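You operate a simulated robot arm through the tools that you are given. There is no shell and no other tool.

The job below is to be done with a simulated robot arm. You get a single attempt, and the scene is never put back.

TASK
Tip the yellow drum and fill the jug to its 100 ml line.
Fine: draw the bolt first; end upright and bolted. Where these are worked on the way, their far stop is far enough and under half their travel is too little: tipping drum.

Only the result counts: the job must be done as asked and must still hold three seconds after the hand-in. Knocking over, shifting, dropping, spilling or breaking anything else fails it.

THE ROBOT
A 6-joint arm with a two-finger parallel gripper, fixed in place. Base frame: the origin is on the floor under the middle of its stand, x ahead of it, y to its left, z up. Lengths are in mm, angles in degrees, forces in N, time in s.
With the tool pointing down near the work surface it reaches from about 100 to 520 mm from the base axis. Its first joint turns from -115.0 to 115.0 degrees. Payload 3.43 kg.
The tool frame sits at the grasp point between the pads (the TCP): z along the fingers, y along the line on which they close. The tips reach 34 mm beyond it. The gripper opens to 128 mm. The fingers are 24 mm wide and 12 mm thick; the gripper's body (48 by 130 mm) begins 96 mm behind the TCP.
Orientation is that of the tool frame in the base frame, as a unit quaternion [x, y, z, w]. With the fingers straight down and closing along the base's y, the tool's x points along the base's -x, its y along +y and its z along -z.

THE INTERFACE
- The arm moves only by the tool jog_arm. Its argument "increments" is a list of rows, each a list of 7 numbers: the shift along the base's x, y, z in cm, then the turn, a rotation vector about the base's x, y, z in degrees, then the finger opening in cm, from 0 to 12.8. In form: [[dx, dy, dz, wx, wy, wz, grip], ...]. A call has 1 to 20 rows; each row shifts and turns the commanded pose from where the row before left it. Each row takes 0.2 s and may step no farther than 50 mm and 8.6 degrees from the row before; otherwise, or with a gripper value out of range, the whole call is refused. Where a pose cannot be reached the arm comes as near as it can. A force on the tool above 40 N (or 10 N above the force at the start of the call, whichever is more), or a blocked arm, ends the call early, and 0.2 s more pass. Each finger travels about 153 mm/s and halts on what it meets, pressing with about 32 N; the grip force reading is that of the motor and also rises with nothing between the fingers. The clock runs only during rows and for 0.2 s after the last one: add rows that do not move to give the fingers time. The reply holds the time, the measured pose of the TCP, the force on the tool along the base axes, the opening and the grip force, in the units named above and with some noise, with the torque about the TCP (base axes, N m) and any sound that the robot's microphone picked up.
- Cameras (640 x 400 px; columns grow to the right, rows downward): "scene" is fixed at [400.8, -647.8, 1710]; the picture's right is [0.99, -0.17, 0.00], its down [-0.10, -0.59, -0.80] and it looks along [0.14, 0.79, -0.60] (base axes); focal length 370 px, centre (320, 200). "wrist" rides on the gripper at [76, -11, -160] in the tool frame; the picture's right is [0.15, 0.99, 0.00], its down [-0.88, 0.13, -0.46] and it looks along [-0.45, 0.07, 0.89] (tool axes); focal length 234 px, centre (320, 200). There is no depth. A picture from a camera that has moved, and an enlarged one, comes with that camera's place and axes in the base frame and with its lens.
- snapshot(camera): a new picture of that camera. It takes no simulated time.
- lift_body(by): slides the trunk up (or, below 0, down) by that many mm; the arm rides with it, the base frame stays. It gives what a move gives, with no picture.
- inspect(camera, box): a new picture of the part [left, top, right, bottom] of that camera's present view, enlarged. It takes no simulated time.
- hand_in(): hands the job in; it is judged then, once.

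Places have to be worked out from the pictures, the camera data and where the tool is seen. Open the gripper and draw the arm clear of the work before you hand the job in, unless the task says otherwise.

The tools are called after ">>>" as a command line: name --pt "numbers of a row" for each row, then --argument value for the rest, lists and objects as JSON in quotes. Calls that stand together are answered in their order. jog_arm: Moves the arm, as the interface text tells. Its arguments: {"type":"object","properties":{"increments":{"type":"array"}},"required":["increments"]} The other tools are called the same way: lift_body (by) moves the trunk up or down; snapshot (camera) takes a picture; inspect (camera, box) takes an enlarged picture of a part of a camera's view; hand_in () hands the job in.

At the start:

```text
t: 0.0
position: [333.6, 248.0, 1352.7]
tcp_rot: [-0.001, 1.0, 0.0, 0.001]
wrist_force: [0.1, 0.2, -0.1]
wrist_torque: [0.01, 0.0, 0.03]
width: 128.0
grip_force: 0.2
trunk travel left (down, up): [-925.0, 65.0]
```

scene: 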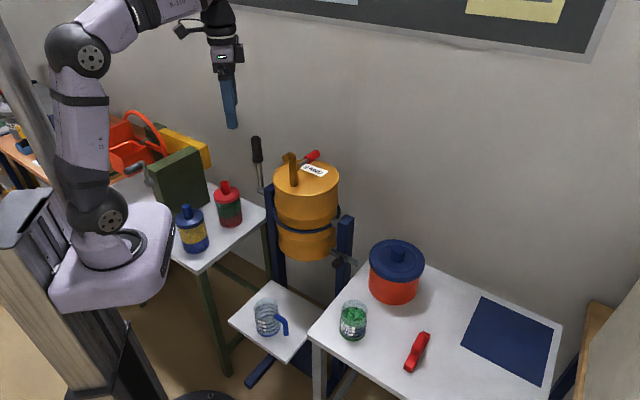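
wrist: 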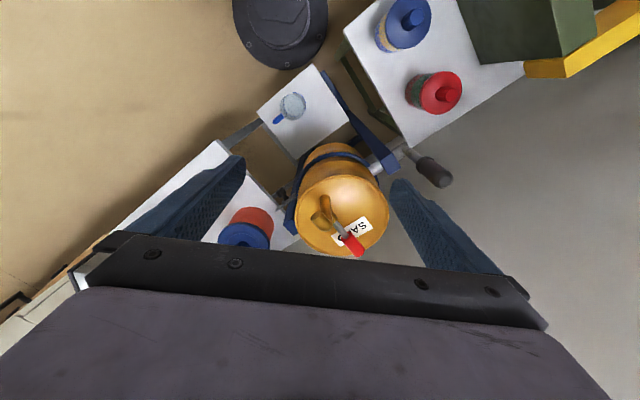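

The pictures show a yellow drum on a trunnion stand with a handle/crank with dark grip, and a jug beneath. I'll enlarge the drum area in both cameras to find the bolt and the crank.

>>> inspect --camera "scene" --box '[220, 120, 380, 220]'

>>> inspect --camera "scene" --box '[220, 200, 380, 300]'

>>> inspect --camera "wrist" --box '[240, 60, 480, 260]'

>>> inspect --camera "scene" --box '[220, 270, 380, 370]'

```text
4.00 times, centred on (300, 170) of scene
camera zoom: at [400.8, -647.8, 1710.0], right [0.99, -0.17, 0.0], down [-0.1, -0.59, -0.8], along [0.14, 0.79, -0.6], focal length 1482 px, centre (400, 320)
```

zoom: 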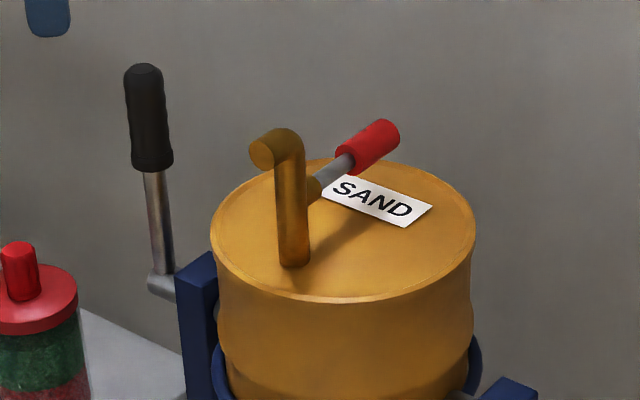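

```text
4.00 times, centred on (300, 250) of scene
camera zoom: at [400.8, -647.8, 1710.0], right [0.99, -0.17, 0.0], down [-0.1, -0.59, -0.8], along [0.14, 0.79, -0.6], focal length 1482 px, centre (400, 0)
```

zoom: 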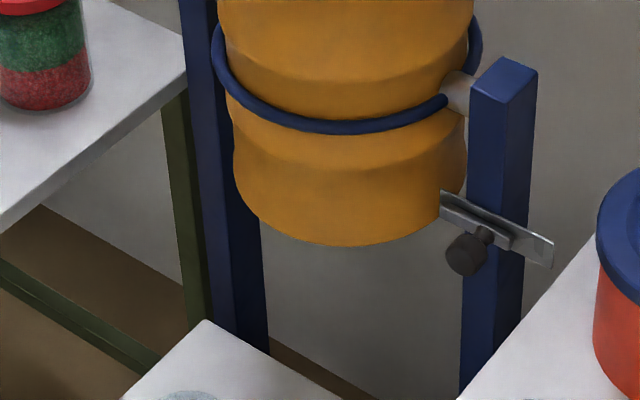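

```text
2.00 times, centred on (360, 160) of wrist
camera zoom: at [257.5, 237.1, 1513.1], right [-0.15, 0.99, 0.0], down [0.88, 0.13, 0.46], along [0.45, 0.07, -0.89], focal length 468 px, centre (240, 280)
```

zoom: 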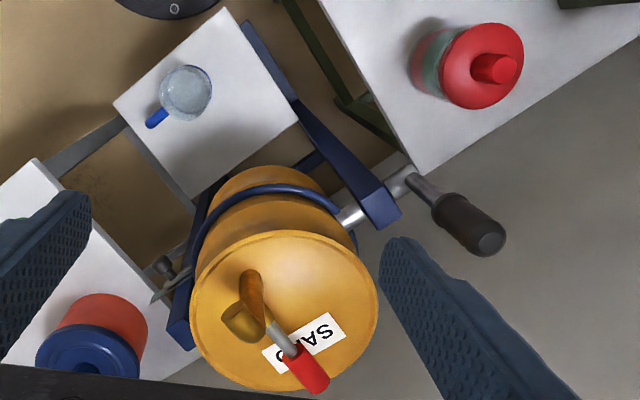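

```text
4.00 times, centred on (300, 320) of scene
camera zoom: at [400.8, -647.8, 1710.0], right [0.99, -0.17, 0.0], down [-0.1, -0.59, -0.8], along [0.14, 0.79, -0.6], focal length 1482 px, centre (400, -280)
```

zoom: 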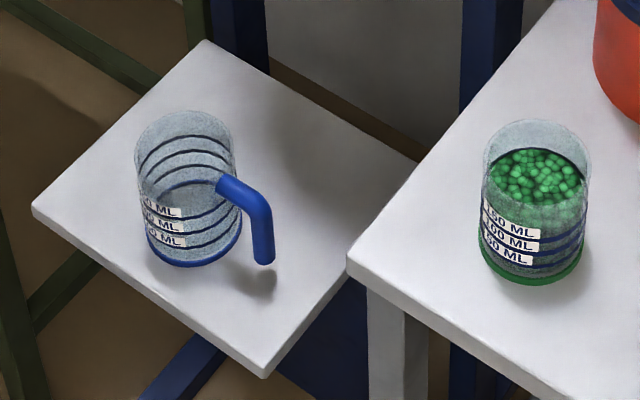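

The crank lever comes out near (382, 480), running from z≈925 up to 1135. The bolt knob is near (597, 163, 827) on the right post, and the jug is near (355, 162). I'll enlarge the bolt, the spout tap and the jug before moving.

>>> inspect --camera "scene" --box '[320, 235, 370, 285]'

>>> inspect --camera "scene" --box '[275, 140, 335, 190]'

>>> inspect --camera "scene" --box '[240, 290, 300, 345]'

>>> inspect --camera "wrist" --box '[260, 170, 320, 240]'

```text
8.00 times, centred on (345, 260) of scene
camera zoom: at [400.8, -647.8, 1710.0], right [0.99, -0.17, 0.0], down [-0.1, -0.59, -0.8], along [0.14, 0.79, -0.6], focal length 2964 px, centre (120, -280)
```

zoom: 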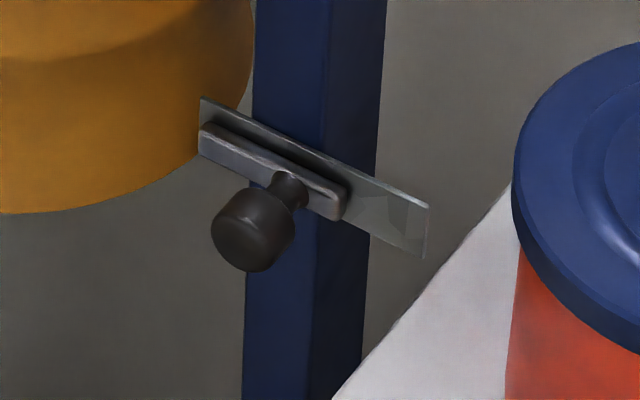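

```text
8.00 times, centred on (305, 165) of scene
camera zoom: at [400.8, -647.8, 1710.0], right [0.99, -0.17, 0.0], down [-0.1, -0.59, -0.8], along [0.14, 0.79, -0.6], focal length 2964 px, centre (440, 480)
```

zoom: 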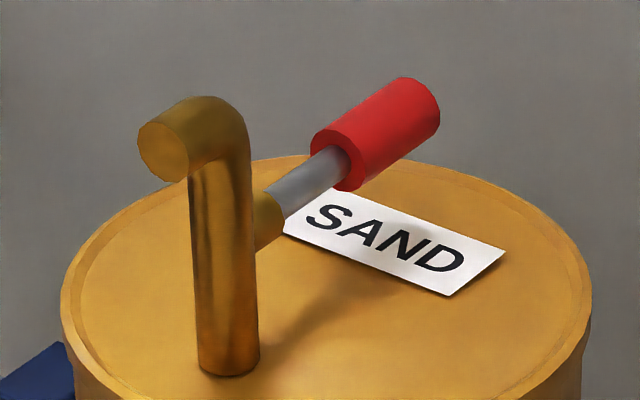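

```text
7.27 times, centred on (270, 318) of scene
camera zoom: at [400.8, -647.8, 1710.0], right [0.99, -0.17, 0.0], down [-0.1, -0.59, -0.8], along [0.14, 0.79, -0.6], focal length 2694 px, centre (684, -654)
```

zoom: 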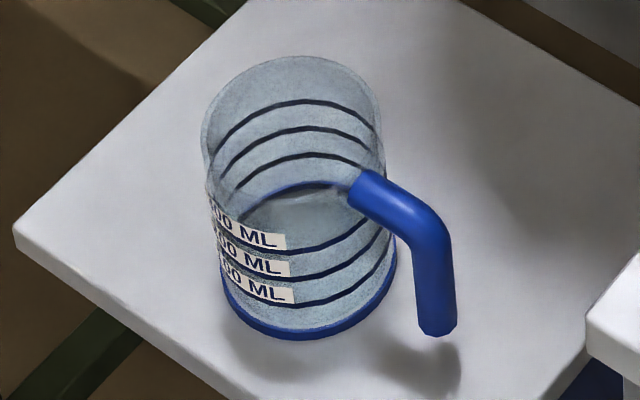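

```text
5.71 times, centred on (290, 205) of wrist
camera zoom: at [257.5, 237.1, 1513.1], right [-0.15, 0.99, 0.0], down [0.88, 0.13, 0.46], along [0.45, 0.07, -0.89], focal length 1338 px, centre (491, 171)
```

zoom: 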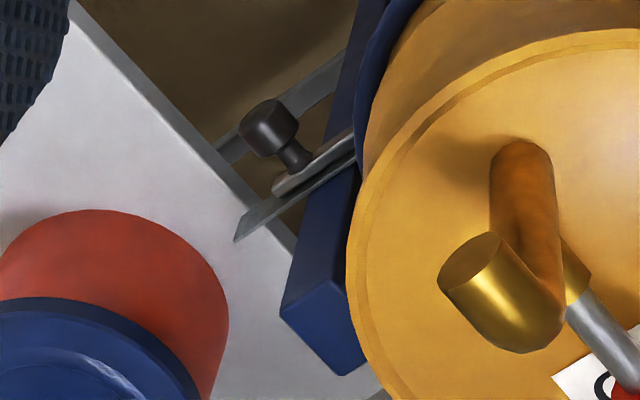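

The slider block with its round knob sits at the drum end of a short steel track, so drawing it means moving along a≈(0.695,-0.72,0), with roughly 40 mm of free track. I'll yaw the tool 44° and carry it high over to the bolt side, clear of the drum.

>>> jog_arm --pt "1.45 -2.6 0 0 0 5.5 6" --pt "1.45 -2.6 0 0 0 5.5 6" --pt "1.45 -2.6 0 0 0 5.5 6" --pt "1.45 -2.6 0 0 0 5.5 6" --pt "1.45 -2.6 0 0 0 5.5 6" --pt "1.45 -2.6 0 0 0 5.5 6" --pt "1.45 -2.6 0 0 0 5.5 6" --pt "1.45 -2.6 0 0 0 5.5 6"

```text
t: 1.8
position: [449.7, 39.6, 1352.6]
tcp_rot: [-0.375, 0.927, 0.0, -0.001]
wrist_force: [-1.0, 0.1, -0.3]
wrist_torque: [0.01, 0.04, -0.01]
width: 60.0
grip_force: 0.0
trunk travel left (down, up): [-925.0, 65.0]
```

The tool followed exactly and is now at (450, 40, 1353). I'll lower the trunk 250 mm; this side is clear of the drum and above the table (z≈772).

>>> lift_body --by -250

>>> snapshot --camera "scene"

>>> snapshot --camera "wrist"

```text
t: 4.4
position: [449.2, 41.3, 1102.2]
tcp_rot: [-0.375, 0.927, 0.001, 0.0]
wrist_force: [-0.4, 0.5, 0.2]
wrist_torque: [0.0, 0.03, -0.02]
width: 59.9
grip_force: 0.2
trunk travel left (down, up): [-675.0, 315.0]
```

```text
taken
```

scene: 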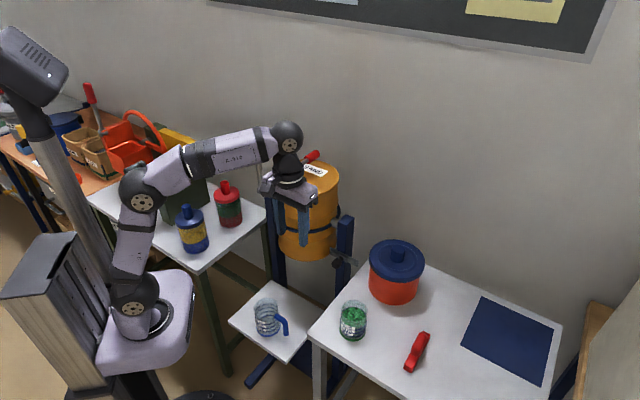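

```text
taken
camera wrist: at [402.3, -19.8, 1263.3], right [-0.79, 0.61, 0.0], down [0.54, 0.71, 0.46], along [0.28, 0.36, -0.89], focal length 234 px, centre (320, 200)
```

wrist: 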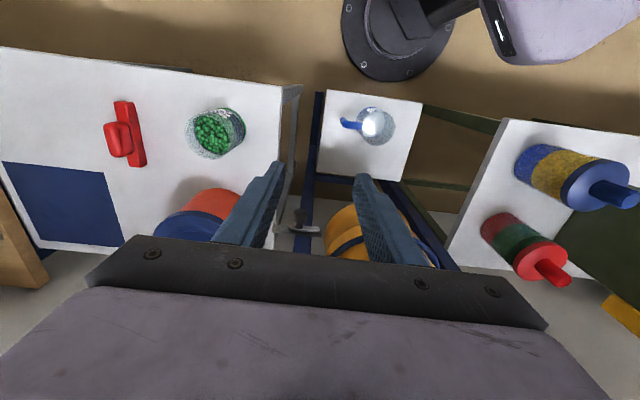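

I'm lined up well on the bolt side, and the knob shows between the fingers in the wrist view. Next I'll pitch the tool 45° about the trunnion axis, staying in place, and then refine the knob position.

>>> jog_arm --pt "0 0 0 5.21 -5.4 0 6" --pt "0 0 0 5.21 -5.4 0 6" --pt "0 0 0 5.21 -5.4 0 6" --pt "0 0 0 5.21 -5.4 0 6" --pt "0 0 0 5.21 -5.4 0 6" --pt "0 0 0 5.21 -5.4 0 6"

>>> snapshot --camera "wrist"

>>> snapshot --camera "scene"

```text
t: 5.8
position: [449.1, 40.9, 1102.1]
tcp_rot: [-0.345, 0.856, 0.143, 0.357]
wrist_force: [-0.2, 0.6, -0.1]
wrist_torque: [0.04, -0.01, 0.03]
width: 60.2
grip_force: 0.1
trunk travel left (down, up): [-675.0, 315.0]
```

```text
taken
camera wrist: at [336.8, -82.6, 1162.4], right [-0.76, 0.64, -0.1], down [0.12, 0.3, 0.95], along [0.64, 0.71, -0.31], focal length 234 px, centre (320, 200)
```

wrist: 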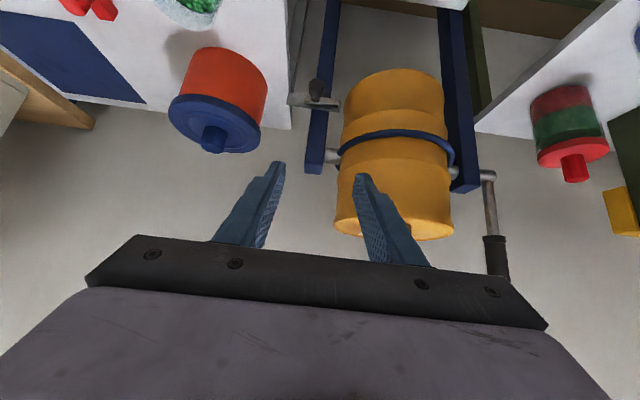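

```text
taken
```

scene: 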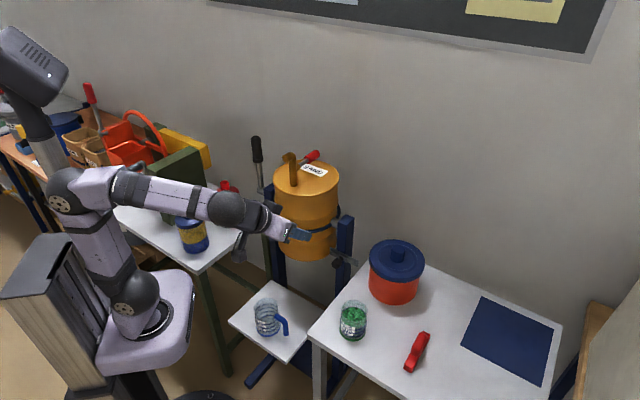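

The view is upside down now because the camera rides under the tool. I'll enlarge the bolt in the wrist view to fix the knob position.

>>> inspect --camera "wrist" --box '[280, 60, 360, 120]'

>>> inspect --camera "scene" --box '[225, 130, 385, 290]'

```text
6.67 times, centred on (320, 90) of wrist
camera zoom: at [336.8, -82.6, 1162.4], right [-0.76, 0.64, -0.1], down [0.12, 0.3, 0.95], along [0.64, 0.71, -0.31], focal length 1561 px, centre (320, 933)
```

zoom: 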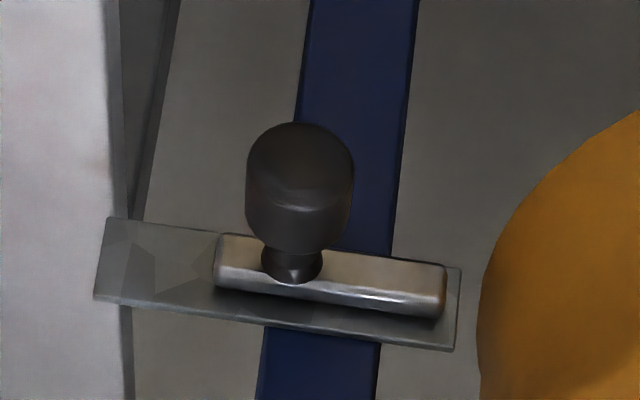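

```text
2.50 times, centred on (305, 210) of scene
camera zoom: at [400.8, -647.8, 1710.0], right [0.99, -0.17, 0.0], down [-0.1, -0.59, -0.8], along [0.14, 0.79, -0.6], focal length 926 px, centre (358, 175)
```

zoom: 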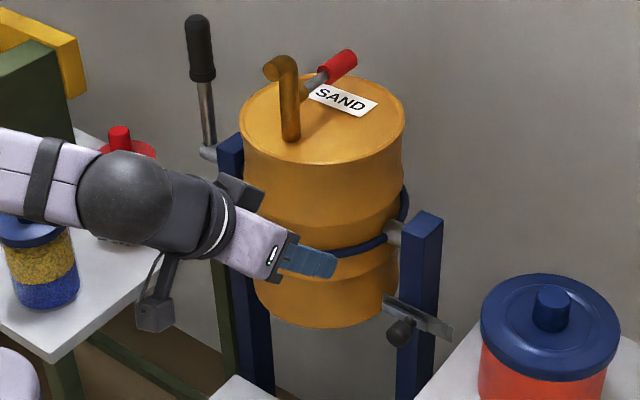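

Both cameras agree on the knob: (598, 163, 827), about 30 mm across. I'll move to a standoff 100 mm back along the 45° tool axis.

>>> jog_arm --pt "1.52 1.1 -3.23 0 0 0 6" --pt "1.52 1.1 -3.23 0 0 0 6" --pt "1.52 1.1 -3.23 0 0 0 6" --pt "1.52 1.1 -3.23 0 0 0 6" --pt "1.52 1.1 -3.23 0 0 0 6" --pt "1.52 1.1 -3.23 0 0 0 6" --pt "0 0 0 0 0 0 6"

>>> snapshot --camera "wrist"

>>> snapshot --camera "scene"

```text
t: 7.4
position: [542.4, 107.7, 906.6]
tcp_rot: [-0.345, 0.857, 0.142, 0.355]
wrist_force: [0.3, -1.2, -0.2]
wrist_torque: [0.01, -0.01, 0.02]
width: 60.2
grip_force: 0.1
trunk travel left (down, up): [-675.0, 315.0]
```

```text
taken
camera wrist: at [429.8, -16.8, 968.2], right [-0.76, 0.64, -0.1], down [0.12, 0.3, 0.94], along [0.64, 0.71, -0.31], focal length 234 px, centre (320, 200)
```

wrist: 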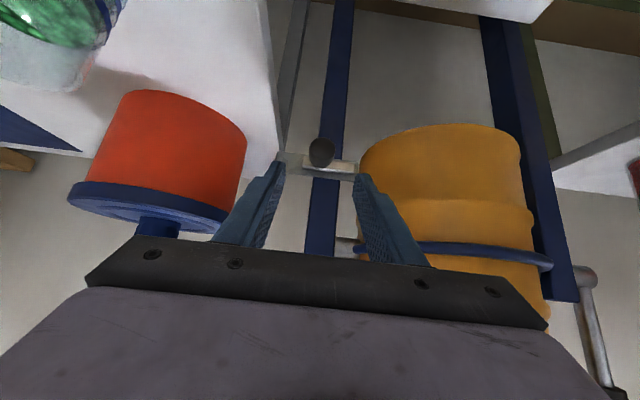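

```text
taken
```

scene: 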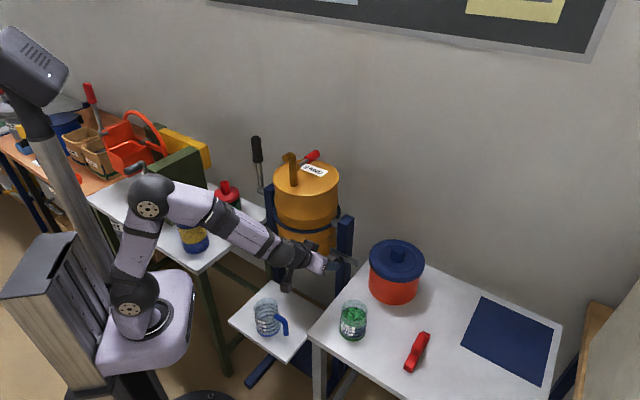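

The knob is centred between the fingertips in the wrist view. I'll advance along the tool axis to straddle it, then narrow the fingers to a loose cage.

>>> jog_arm --pt "1.26 1.22 -1.75 0 0 0 6" --pt "1.26 1.22 -1.75 0 0 0 6" --pt "1.26 1.22 -1.75 0 0 0 6" --pt "1.26 1.22 -1.75 0 0 0 6" --pt "0 0 0 0 0 0 6"

>>> inspect --camera "wrist" --box '[240, 100, 400, 260]'

>>> inspect --camera "scene" --box '[290, 220, 390, 290]'

```text
t: 8.6
position: [591.0, 155.8, 839.3]
tcp_rot: [-0.347, 0.856, 0.143, 0.354]
wrist_force: [-1.5, -1.3, 1.4]
wrist_torque: [-0.03, -0.02, 0.05]
width: 60.1
grip_force: 0.0
trunk travel left (down, up): [-675.0, 315.0]
```

```text
2.50 times, centred on (320, 180) of wrist
camera zoom: at [479.2, 31.8, 898.9], right [-0.76, 0.64, -0.1], down [0.13, 0.3, 0.94], along [0.64, 0.71, -0.31], focal length 585 px, centre (320, 250)
```

zoom: 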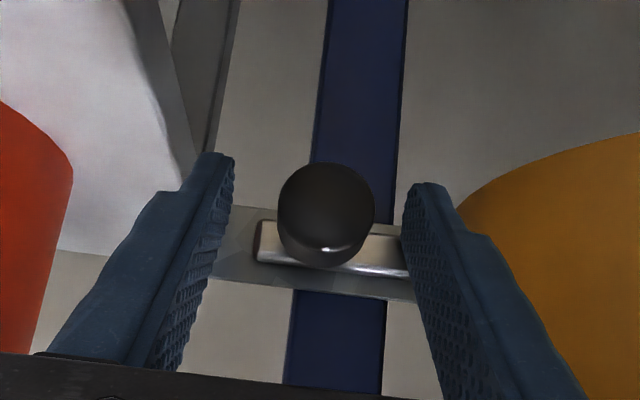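

```text
5.71 times, centred on (340, 255) of scene
camera zoom: at [400.8, -647.8, 1710.0], right [0.99, -0.17, 0.0], down [-0.1, -0.59, -0.8], along [0.14, 0.79, -0.6], focal length 2117 px, centre (206, -114)
```

zoom: 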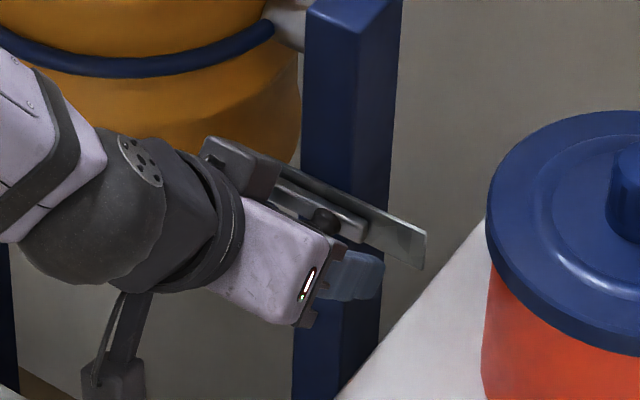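

The knob sits between the fingers. I'll close to 36 mm to cage it loosely, then start sliding along +a in small steps.

>>> jog_arm --pt "0 0 0 0 0 0 3.6" --pt "0 0 0 0 0 0 3.6" --pt "0.35 -0.36 0 0 0 0 3.6" --pt "0.35 -0.36 0 0 0 0 3.6" --pt "0.35 -0.36 0 0 0 0 3.6"

>>> inspect --camera "wrist" --box '[240, 100, 400, 260]'

```text
t: 9.8
position: [601.3, 144.5, 839.0]
tcp_rot: [-0.347, 0.857, 0.144, 0.354]
wrist_force: [-1.4, 1.0, -0.8]
wrist_torque: [-0.01, 0.03, 0.07]
width: 37.2
grip_force: 1.0
trunk travel left (down, up): [-675.0, 315.0]
```

```text
2.50 times, centred on (320, 180) of wrist
camera zoom: at [489.3, 21.2, 899.2], right [-0.76, 0.64, -0.1], down [0.13, 0.3, 0.94], along [0.64, 0.71, -0.31], focal length 585 px, centre (320, 250)
```

zoom: 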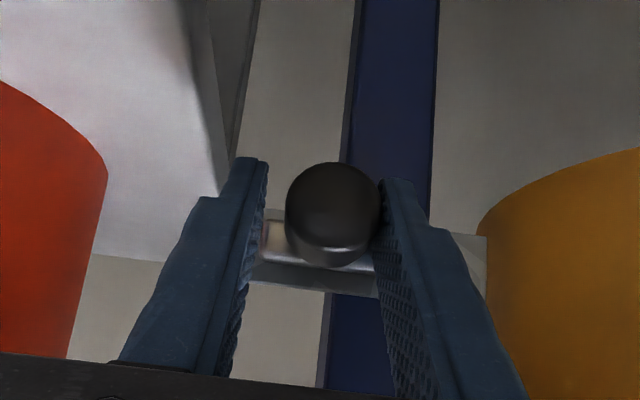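

The block slides freely with the push, and the drum end of the track is now exposed. I'll keep going along +a until it meets its stop.

>>> jog_arm --pt "0.28 -0.29 0 0 0 0 3.6" --pt "0.28 -0.29 0 0 0 0 3.6" --pt "0.28 -0.29 0 0 0 0 3.6" --pt "0.28 -0.29 0 0 0 0 3.6" --pt "0.28 -0.29 0 0 0 0 3.6" --pt "0.28 -0.29 0 0 0 0 3.6"

>>> inspect --camera "wrist" --box '[240, 100, 400, 260]'

>>> inspect --camera "scene" --box '[290, 220, 390, 290]'

```text
t: 11.2
position: [615.0, 130.1, 838.6]
tcp_rot: [-0.348, 0.856, 0.145, 0.354]
wrist_force: [-9.0, 9.4, 2.1]
wrist_torque: [0.13, 0.06, 0.18]
width: 43.5
grip_force: 6.4
trunk travel left (down, up): [-675.0, 315.0]
```

```text
2.50 times, centred on (320, 180) of wrist
camera zoom: at [504.7, 5.8, 899.1], right [-0.76, 0.64, -0.1], down [0.13, 0.3, 0.95], along [0.63, 0.71, -0.31], focal length 585 px, centre (320, 250)
```

zoom: 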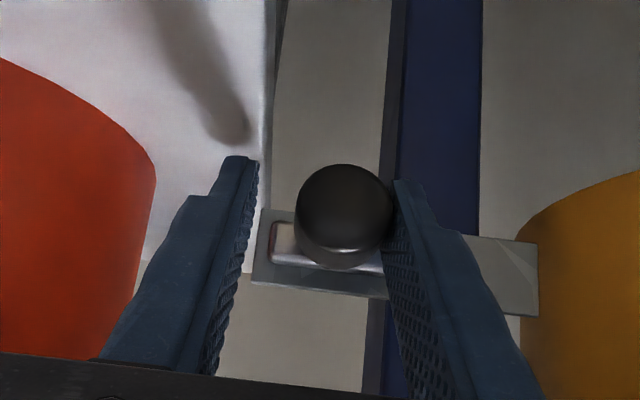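

```text
5.71 times, centred on (340, 255) of scene
camera zoom: at [400.8, -647.8, 1710.0], right [0.99, -0.17, 0.0], down [-0.1, -0.59, -0.8], along [0.14, 0.79, -0.6], focal length 2117 px, centre (206, -114)
```

zoom: 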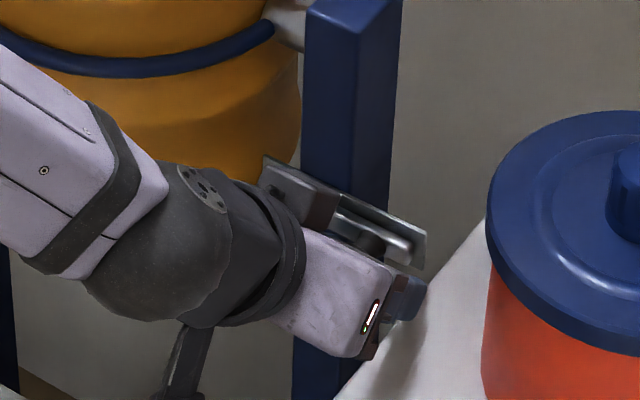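

The block is now at the right end of its track and resists with about 13 N, so it looks like the stop. I'll push slightly more to confirm and listen for a click.

>>> jog_arm --pt "0.28 -0.29 0 0 0 0 3.0" --pt "0 0 0 0 0 0 3.0" --pt "0 0 0 0 0 0 3.0"

>>> inspect --camera "wrist" --box '[240, 100, 400, 260]'

```text
t: 12.0
position: [616.7, 130.0, 839.3]
tcp_rot: [-0.348, 0.856, 0.146, 0.354]
wrist_force: [-21.1, 17.3, -1.5]
wrist_torque: [0.0, 0.27, 0.5]
width: 45.2
grip_force: 13.4
trunk travel left (down, up): [-675.0, 315.0]
```

```text
2.50 times, centred on (320, 180) of wrist
camera zoom: at [506.3, 4.4, 899.0], right [-0.77, 0.63, -0.1], down [0.13, 0.3, 0.95], along [0.63, 0.71, -0.31], focal length 585 px, centre (320, 250)
```

zoom: 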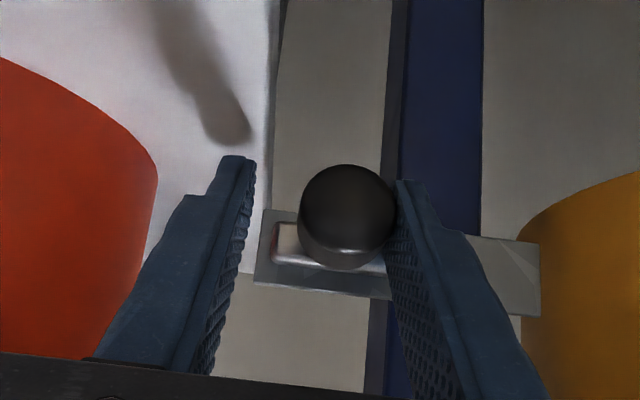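

The force rose to 27 N with no further motion, so the bolt is fully drawn. I'll ease off, open the fingers and retreat along the tool axis.

>>> jog_arm --pt "-0.35 0.36 0 0 0 0 6.0" --pt "-0.2 0.2 0 0 0 0 6.5" --pt "0 0 0 0 0 0 6.5" --pt "-1.26 -1.22 1.75 0 0 0 6.5" --pt "-1.26 -1.22 1.75 0 0 0 6.5" --pt "-1.26 -1.22 1.75 0 0 0 6.5" --pt "-1.26 -1.22 1.75 0 0 0 6.5" --pt "-1.26 -1.22 1.75 0 0 0 6.5"

>>> inspect --camera "wrist" --box '[240, 80, 400, 240]'

>>> inspect --camera "scene" --box '[225, 130, 385, 290]'

```text
t: 13.8
position: [551.9, 70.7, 925.9]
tcp_rot: [-0.347, 0.856, 0.143, 0.354]
wrist_force: [0.5, -0.2, -0.7]
wrist_torque: [0.01, 0.0, 0.03]
width: 64.9
grip_force: 0.0
trunk travel left (down, up): [-675.0, 315.0]
```

```text
2.50 times, centred on (320, 160) of wrist
camera zoom: at [439.7, -54.2, 986.5], right [-0.76, 0.64, -0.1], down [0.13, 0.3, 0.94], along [0.64, 0.71, -0.31], focal length 585 px, centre (320, 300)
```

zoom: 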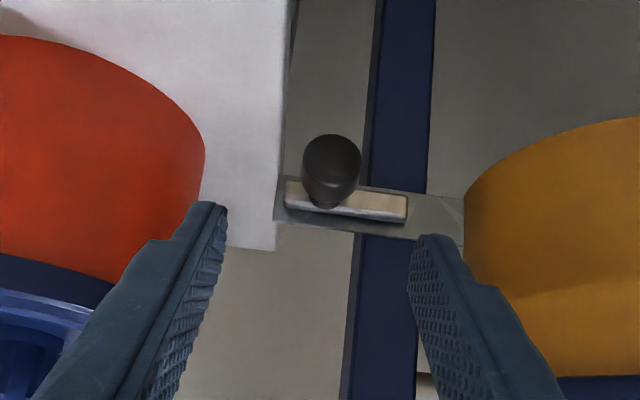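

```text
2.50 times, centred on (305, 210) of scene
camera zoom: at [400.8, -647.8, 1710.0], right [0.99, -0.17, 0.0], down [-0.1, -0.59, -0.8], along [0.14, 0.79, -0.6], focal length 926 px, centre (358, 175)
```

zoom: 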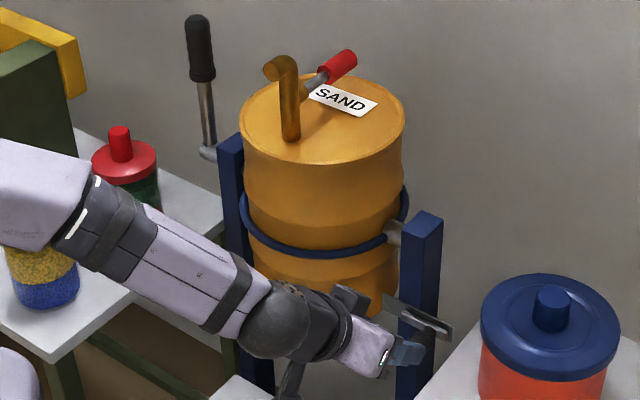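

The bolt is drawn and stays at the right end of its track, with the knob now near (620, 142, 827). Next I'll back up and over, staying clear of the drum and spout, to a point above and in front of the crank lever.

>>> jog_arm --pt "-0.98 -0.93 3.73 0 0 0 6.5" --pt "-0.98 -0.93 3.73 0 0 0 6.5" --pt "-0.98 -0.93 3.73 0 0 0 6.5" --pt "-0.98 -0.93 3.73 0 0 0 6.5" --pt "-0.98 -0.93 3.73 0 0 0 6.5" --pt "-0.98 -0.93 3.73 0 0 0 6.5" --pt "-1.845 3.5 0.73 0 0 0 6.5" --pt "-1.845 3.5 0.73 0 0 0 6.5" --pt "-1.845 3.5 0.73 0 0 0 6.5" --pt "-1.845 3.5 0.73 0 0 0 6.5" --pt "-1.845 3.5 0.73 0 0 0 6.5" --pt "-1.845 3.5 0.73 0 0 0 6.5" --pt "-1.845 3.5 0.73 0 0 0 6.5" --pt "-1.845 3.5 0.73 0 0 0 6.5" --pt "-1.845 3.5 0.73 0 0 0 6.5" --pt "-1.845 3.5 0.73 0 0 0 6.5" --pt "-1.845 3.5 0.73 0 0 0 6.5"

>>> snapshot --camera "wrist"

>>> snapshot --camera "scene"

```text
t: 17.4
position: [302.0, 403.9, 1234.4]
tcp_rot: [-0.345, 0.857, 0.143, 0.355]
wrist_force: [-0.3, -0.4, -1.0]
wrist_torque: [-0.02, 0.0, 0.01]
width: 65.2
grip_force: 0.0
out of reach, approached as far as the arm can: row 10, 11
trunk travel left (down, up): [-675.0, 315.0]
```

```text
taken
camera wrist: at [189.9, 279.1, 1293.9], right [-0.76, 0.64, -0.1], down [0.13, 0.3, 0.94], along [0.64, 0.71, -0.31], focal length 234 px, centre (320, 200)
```

wrist: 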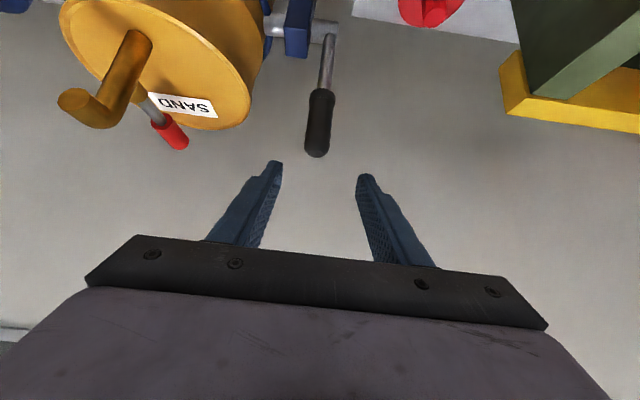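

```text
taken
```

scene: 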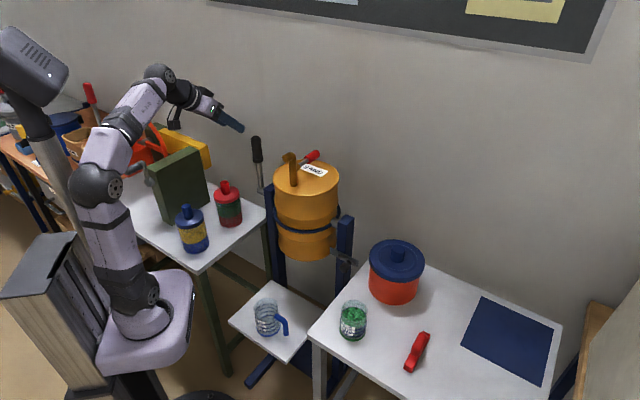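

The lever grip sits close to (382, 474), spanning z≈1043–1140, and the tool is nearly in line with it. I'll come in along the tool axis so the fingers straddle the grip, still open.

>>> jog_arm --pt "1.45 1.05 -3.4 0 0 0 6.5" --pt "1.45 1.05 -3.4 0 0 0 6.5" --pt "1.28 1.23 -1.78 0 0 0 6.5" --pt "1.28 1.23 -1.78 0 0 0 6.5" --pt "0 0 0 0 0 0 6.5"

>>> snapshot --camera "wrist"

>>> inspect --camera "scene" --box '[180, 80, 340, 220]'

```text
t: 18.6
position: [358.7, 447.0, 1128.9]
tcp_rot: [-0.346, 0.857, 0.143, 0.354]
wrist_force: [0.1, 0.0, 0.3]
wrist_torque: [0.02, 0.0, -0.01]
width: 64.6
grip_force: 0.0
trunk travel left (down, up): [-675.0, 315.0]
```

```text
taken
camera wrist: at [246.1, 323.0, 1189.3], right [-0.76, 0.64, -0.1], down [0.13, 0.3, 0.95], along [0.64, 0.71, -0.31], focal length 234 px, centre (320, 200)
```

wrist: 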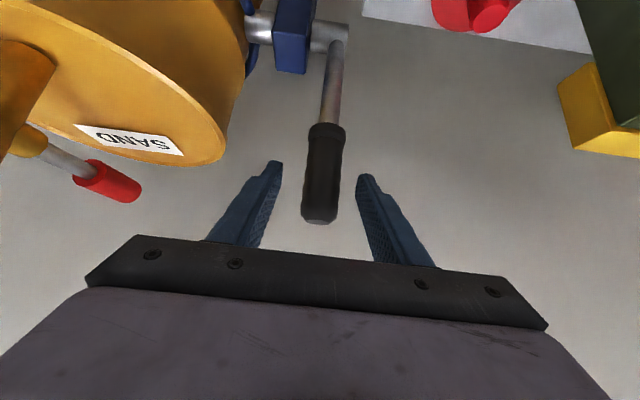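

```text
2.86 times, centred on (260, 150) of scene
camera zoom: at [400.8, -647.8, 1710.0], right [0.99, -0.17, 0.0], down [-0.1, -0.59, -0.8], along [0.14, 0.79, -0.6], focal length 1058 px, centre (491, 343)
```

zoom: 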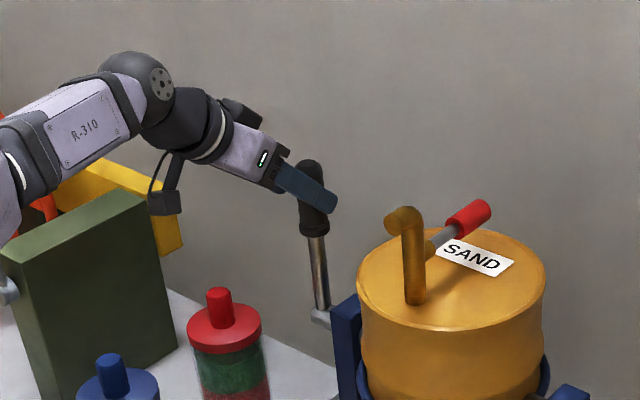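

The grip is centred between the fingers. I'll advance about 30 mm more horizontally and 33 mm down, then close on it.

>>> jog_arm --pt "1.1 1.1 -1.7 0 0 0 6.5" --pt "1.1 1.1 -1.7 0 0 0 6.5" --pt "0 0 0 0 0 0 6.5" --pt "0 0 0 0 0 0 4.5" --pt "0 0 0 0 0 0 3.0" --pt "0 0 0 0 0 0 2.0" --pt "0 0 0 0 0 0 2.0"

>>> snapshot --camera "wrist"

>>> inspect --camera "scene" --box '[180, 80, 340, 220]'

```text
t: 20.2
position: [380.2, 471.0, 1095.7]
tcp_rot: [-0.347, 0.857, 0.143, 0.354]
wrist_force: [-4.2, 6.4, -1.4]
wrist_torque: [0.62, -0.02, 0.21]
width: 34.1
grip_force: 45.1
trunk travel left (down, up): [-675.0, 315.0]
```

```text
taken
camera wrist: at [266.7, 346.5, 1155.7], right [-0.76, 0.64, -0.1], down [0.12, 0.3, 0.95], along [0.64, 0.71, -0.31], focal length 234 px, centre (320, 200)
```

wrist: 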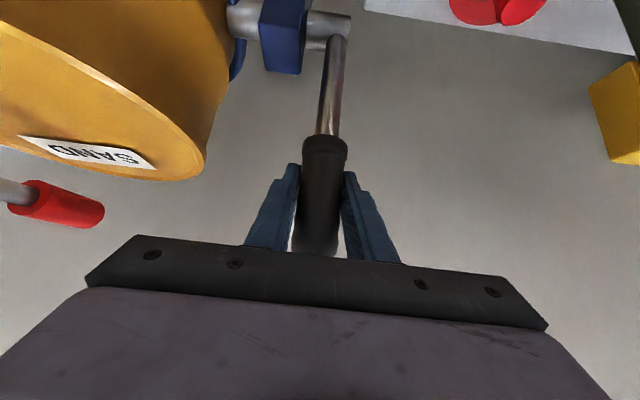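

```text
2.86 times, centred on (260, 150) of scene
camera zoom: at [400.8, -647.8, 1710.0], right [0.99, -0.17, 0.0], down [-0.1, -0.59, -0.8], along [0.14, 0.79, -0.6], focal length 1058 px, centre (491, 343)
```

zoom: 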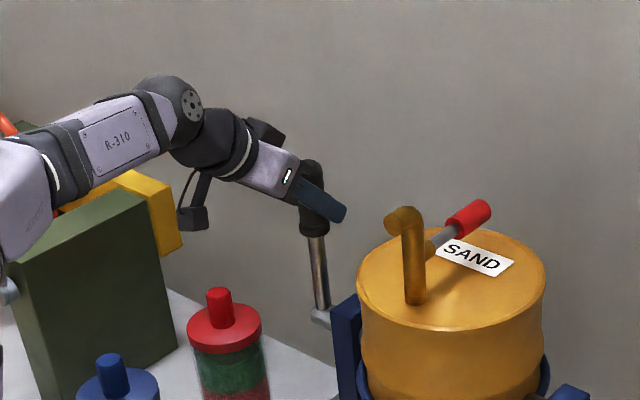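

I have the lever firmly gripped (34 mm) at about 170 mm from the trunnion axis. I'll start swinging it toward the jug side with a first 10° arc and watch the forces.

>>> jog_arm --pt "-0.53 -0.515 -0.03 0 0 0 2.0" --pt "-0.53 -0.515 -0.06 0 0 0 2.0" --pt "-0.53 -0.51 -0.09 0 0 0 2.0" --pt "-0.53 -0.51 -0.09 0 0 0 2.0"

>>> inspect --camera "scene" --box '[220, 120, 380, 270]'

```text
t: 21.2
position: [359.1, 451.5, 1093.9]
tcp_rot: [-0.347, 0.856, 0.145, 0.355]
wrist_force: [1.9, 11.3, 1.9]
wrist_torque: [1.42, -0.21, -0.05]
width: 33.5
grip_force: 45.6
trunk travel left (down, up): [-675.0, 315.0]
```

```text
2.67 times, centred on (300, 195) of scene
camera zoom: at [400.8, -647.8, 1710.0], right [0.99, -0.17, 0.0], down [-0.1, -0.59, -0.8], along [0.14, 0.79, -0.6], focal length 988 px, centre (373, 213)
```

zoom: 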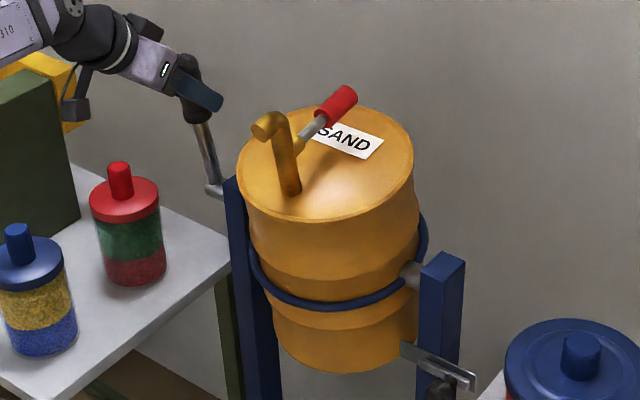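

The drum tips freely with the lever, resisting with about 9 N. I'll swing on to roughly 40°, shifting slightly toward -a to relieve the side load.

>>> jog_arm --pt "-1.064 -0.988 -0.32 0 0 0 2.0" --pt "-1.035 -0.96 -0.445 0 0 0 2.0" --pt "-1.006 -0.932 -0.565 0 0 0 2.0" --pt "-0.97 -0.897 -0.69 0 0 0 2.0" --pt "-0.92 -0.849 -0.79 0 0 0 2.0" --pt "-0.85 -0.82 -0.91 0 0 0 2.0"

>>> snapshot --camera "scene"

>>> snapshot --camera "wrist"

```text
t: 22.6
position: [300.5, 393.6, 1057.5]
tcp_rot: [-0.346, 0.856, 0.145, 0.356]
wrist_force: [10.7, -0.1, 7.7]
wrist_torque: [2.46, 0.48, 1.32]
width: 34.5
grip_force: 44.5
trunk travel left (down, up): [-675.0, 315.0]
```

```text
taken
```

scene: 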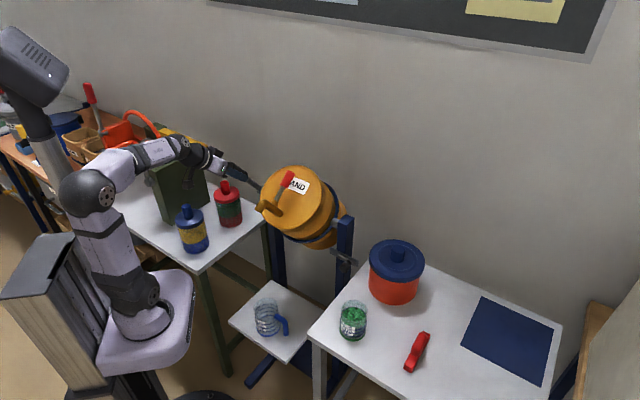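

```text
taken
camera wrist: at [189.2, 269.2, 1117.4], right [-0.76, 0.64, -0.1], down [0.12, 0.3, 0.95], along [0.64, 0.71, -0.31], focal length 234 px, centre (320, 200)
```

wrist: 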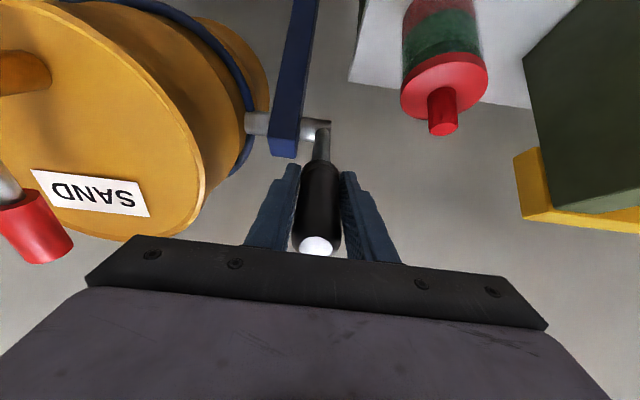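

It's at about 40° and follows the arc well, with no sand seen and no sound so far. I'll continue to about 50° and check the jug.

>>> jog_arm --pt "-0.768 -0.776 -1.0 0 0 0 2.0" --pt "-0.703 -0.713 -1.09 0 0 0 2.0"

>>> inspect --camera "scene" --box '[230, 150, 390, 340]'

>>> inspect --camera "scene" --box '[240, 290, 300, 345]'

```text
t: 23.2
position: [285.5, 376.9, 1035.2]
tcp_rot: [-0.347, 0.856, 0.145, 0.355]
wrist_force: [2.4, -5.5, 9.3]
wrist_torque: [1.98, 0.93, 1.92]
width: 33.7
grip_force: 44.8
trunk travel left (down, up): [-675.0, 315.0]
```

```text
2.11 times, centred on (310, 245) of scene
camera zoom: at [400.8, -647.8, 1710.0], right [0.99, -0.17, 0.0], down [-0.1, -0.59, -0.8], along [0.14, 0.79, -0.6], focal length 780 px, centre (341, 105)
```

zoom: 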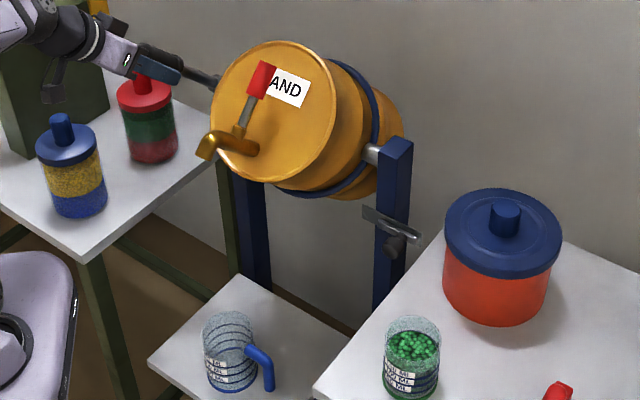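

```text
7.27 times, centred on (270, 318) of scene
camera zoom: at [400.8, -647.8, 1710.0], right [0.99, -0.17, 0.0], down [-0.1, -0.59, -0.8], along [0.14, 0.79, -0.6], focal length 2694 px, centre (684, -654)
```

zoom: 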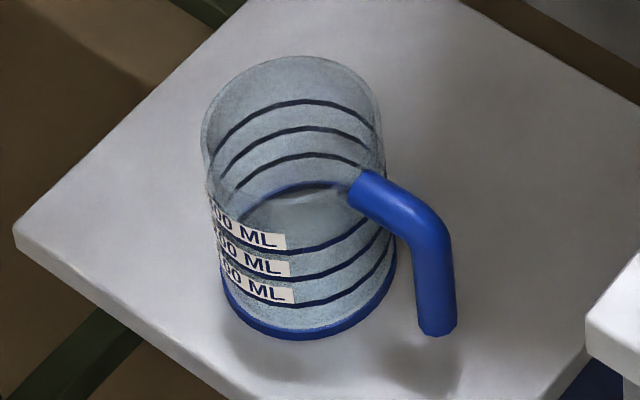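

No flow yet at about 50° and the jug is empty. I'll continue to 60°.

>>> jog_arm --pt "-0.652 -0.629 -1.18 0 0 0 2.0" --pt "-0.569 -0.549 -1.25 0 0 0 2.0"

>>> inspect --camera "scene" --box '[230, 150, 390, 340]'

```text
t: 23.8
position: [273.9, 366.1, 1009.9]
tcp_rot: [-0.346, 0.857, 0.142, 0.354]
wrist_force: [0.0, -0.6, 1.0]
wrist_torque: [0.0, 0.01, 0.01]
width: 20.2
grip_force: 0.1
trunk travel left (down, up): [-675.0, 315.0]
```

```text
2.11 times, centred on (310, 245) of scene
camera zoom: at [400.8, -647.8, 1710.0], right [0.99, -0.17, 0.0], down [-0.1, -0.59, -0.8], along [0.14, 0.79, -0.6], focal length 780 px, centre (341, 105)
```

zoom: 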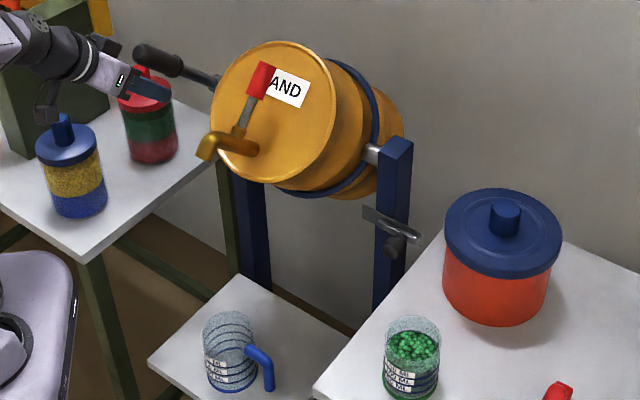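

The lever slipped out of the fingers: the tool is empty and the drum stays at about 45–50° on its own. I'll look closely at the drum, spout, lever and stand to see whether it has hit its stop.

>>> inspect --camera "scene" --box '[250, 160, 350, 230]'

>>> inspect --camera "scene" --box '[200, 150, 300, 230]'

>>> snapshot --camera "wrist"

```text
5.71 times, centred on (300, 195) of scene
camera zoom: at [400.8, -647.8, 1710.0], right [0.99, -0.17, 0.0], down [-0.1, -0.59, -0.8], along [0.14, 0.79, -0.6], focal length 2117 px, centre (434, 229)
```

zoom: 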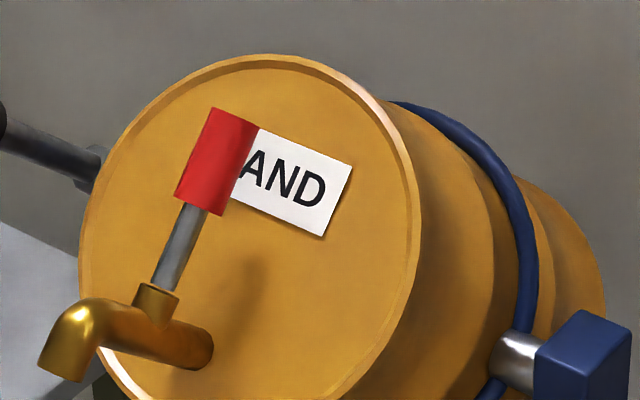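

```text
5.00 times, centred on (250, 190) of scene
camera zoom: at [400.8, -647.8, 1710.0], right [0.99, -0.17, 0.0], down [-0.1, -0.59, -0.8], along [0.14, 0.79, -0.6], focal length 1852 px, centre (670, 250)
```

zoom: 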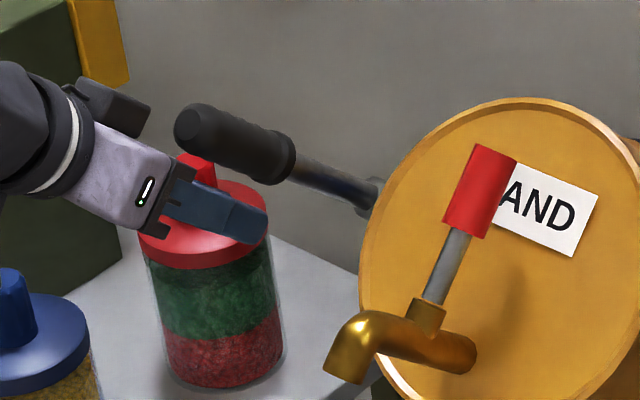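

```text
taken
camera wrist: at [160.6, 242.8, 1070.2], right [-0.76, 0.64, -0.1], down [0.13, 0.3, 0.94], along [0.64, 0.71, -0.31], focal length 234 px, centre (320, 200)
```

wrist: 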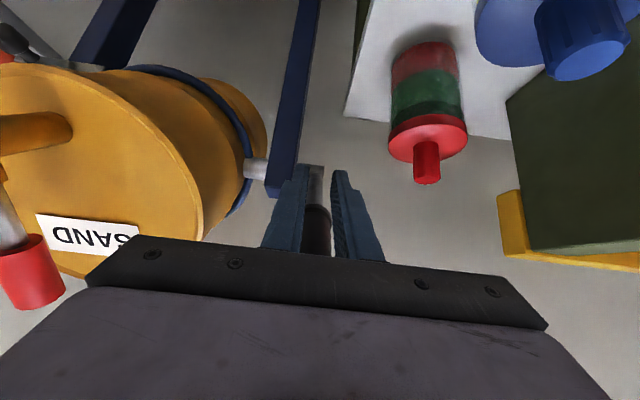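

The drum holds itself at roughly 45–47°, and the lever slid out of the pads while the drum didn't move, which suggests the far stop. I'll open the fingers, move back sideways onto the lever and test that.

>>> jog_arm --pt "0 0 0 0 0 0 5.0" --pt "0 0 0 0 0 0 7.0" --pt "0.54 0.56 0.875 0 0 0 7.0" --pt "0.54 0.56 0.875 0 0 0 7.0" --pt "0.54 0.56 0.875 0 0 0 7.0" --pt "0.54 0.56 0.875 0 0 0 7.0" --pt "0 0 0 0 0 0 7.0"

>>> snapshot --camera "wrist"

>>> inspect --camera "scene" --box '[200, 150, 300, 230]'

```text
t: 25.4
position: [294.7, 388.8, 1045.7]
tcp_rot: [-0.346, 0.857, 0.143, 0.355]
wrist_force: [0.9, -0.4, -0.2]
wrist_torque: [0.01, 0.04, 0.03]
width: 70.1
grip_force: 0.1
trunk travel left (down, up): [-675.0, 315.0]
```

```text
taken
camera wrist: at [182.8, 265.6, 1106.6], right [-0.76, 0.64, -0.1], down [0.13, 0.3, 0.94], along [0.64, 0.71, -0.31], focal length 234 px, centre (320, 200)
```

wrist: 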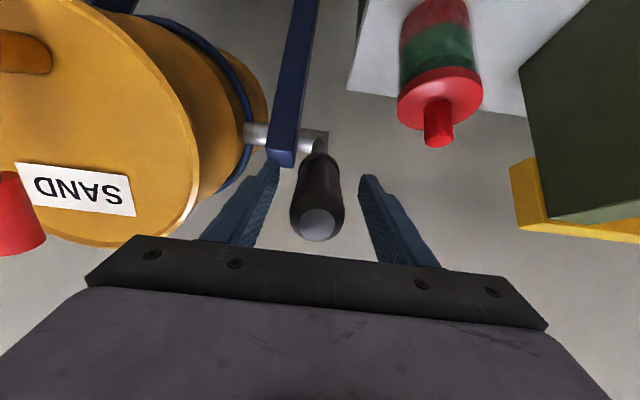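

```text
5.00 times, centred on (250, 190) of scene
camera zoom: at [400.8, -647.8, 1710.0], right [0.99, -0.17, 0.0], down [-0.1, -0.59, -0.8], along [0.14, 0.79, -0.6], focal length 1852 px, centre (670, 250)
```

zoom: 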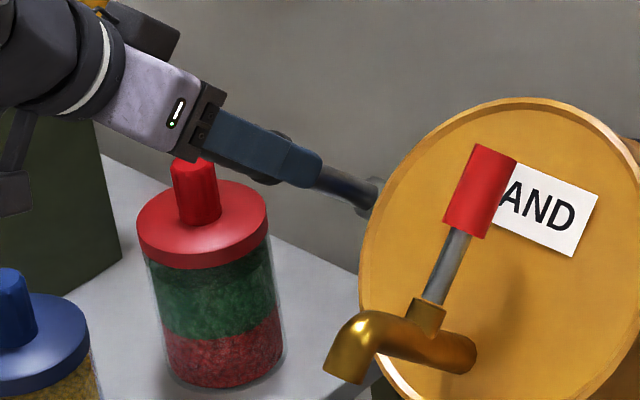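

The lever now lies neatly between the fingers, in line with the tool, and the drum hasn't moved. I'll grip it and push gently further in the tipping direction to test for the stop.

>>> jog_arm --pt "0 0 0 0 0 0 4.5" --pt "0 0 0 0 0 0 2.0" --pt "0 0 0 0 0 0 2.0" --pt "-0.25 -0.24 -0.35 0 0 0 2.0" --pt "-0.25 -0.24 -0.35 0 0 0 2.0"

>>> inspect --camera "scene" --box '[200, 150, 300, 230]'

```text
t: 26.6
position: [291.9, 383.4, 1040.0]
tcp_rot: [-0.345, 0.856, 0.146, 0.356]
wrist_force: [16.9, -4.6, 7.2]
wrist_torque: [2.6, 0.49, 2.18]
width: 34.4
grip_force: 45.5
trunk travel left (down, up): [-675.0, 315.0]
```

```text
5.00 times, centred on (250, 190) of scene
camera zoom: at [400.8, -647.8, 1710.0], right [0.99, -0.17, 0.0], down [-0.1, -0.59, -0.8], along [0.14, 0.79, -0.6], focal length 1852 px, centre (670, 250)
```

zoom: 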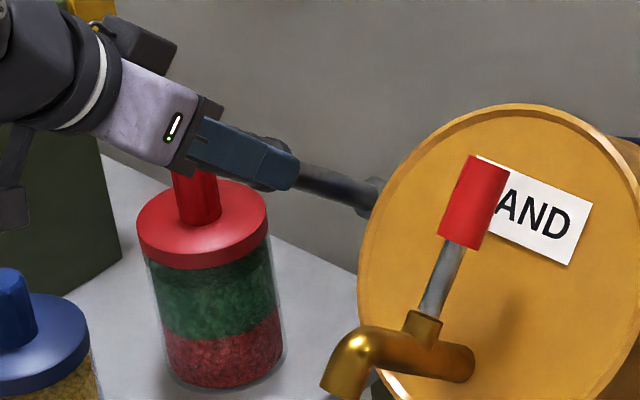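

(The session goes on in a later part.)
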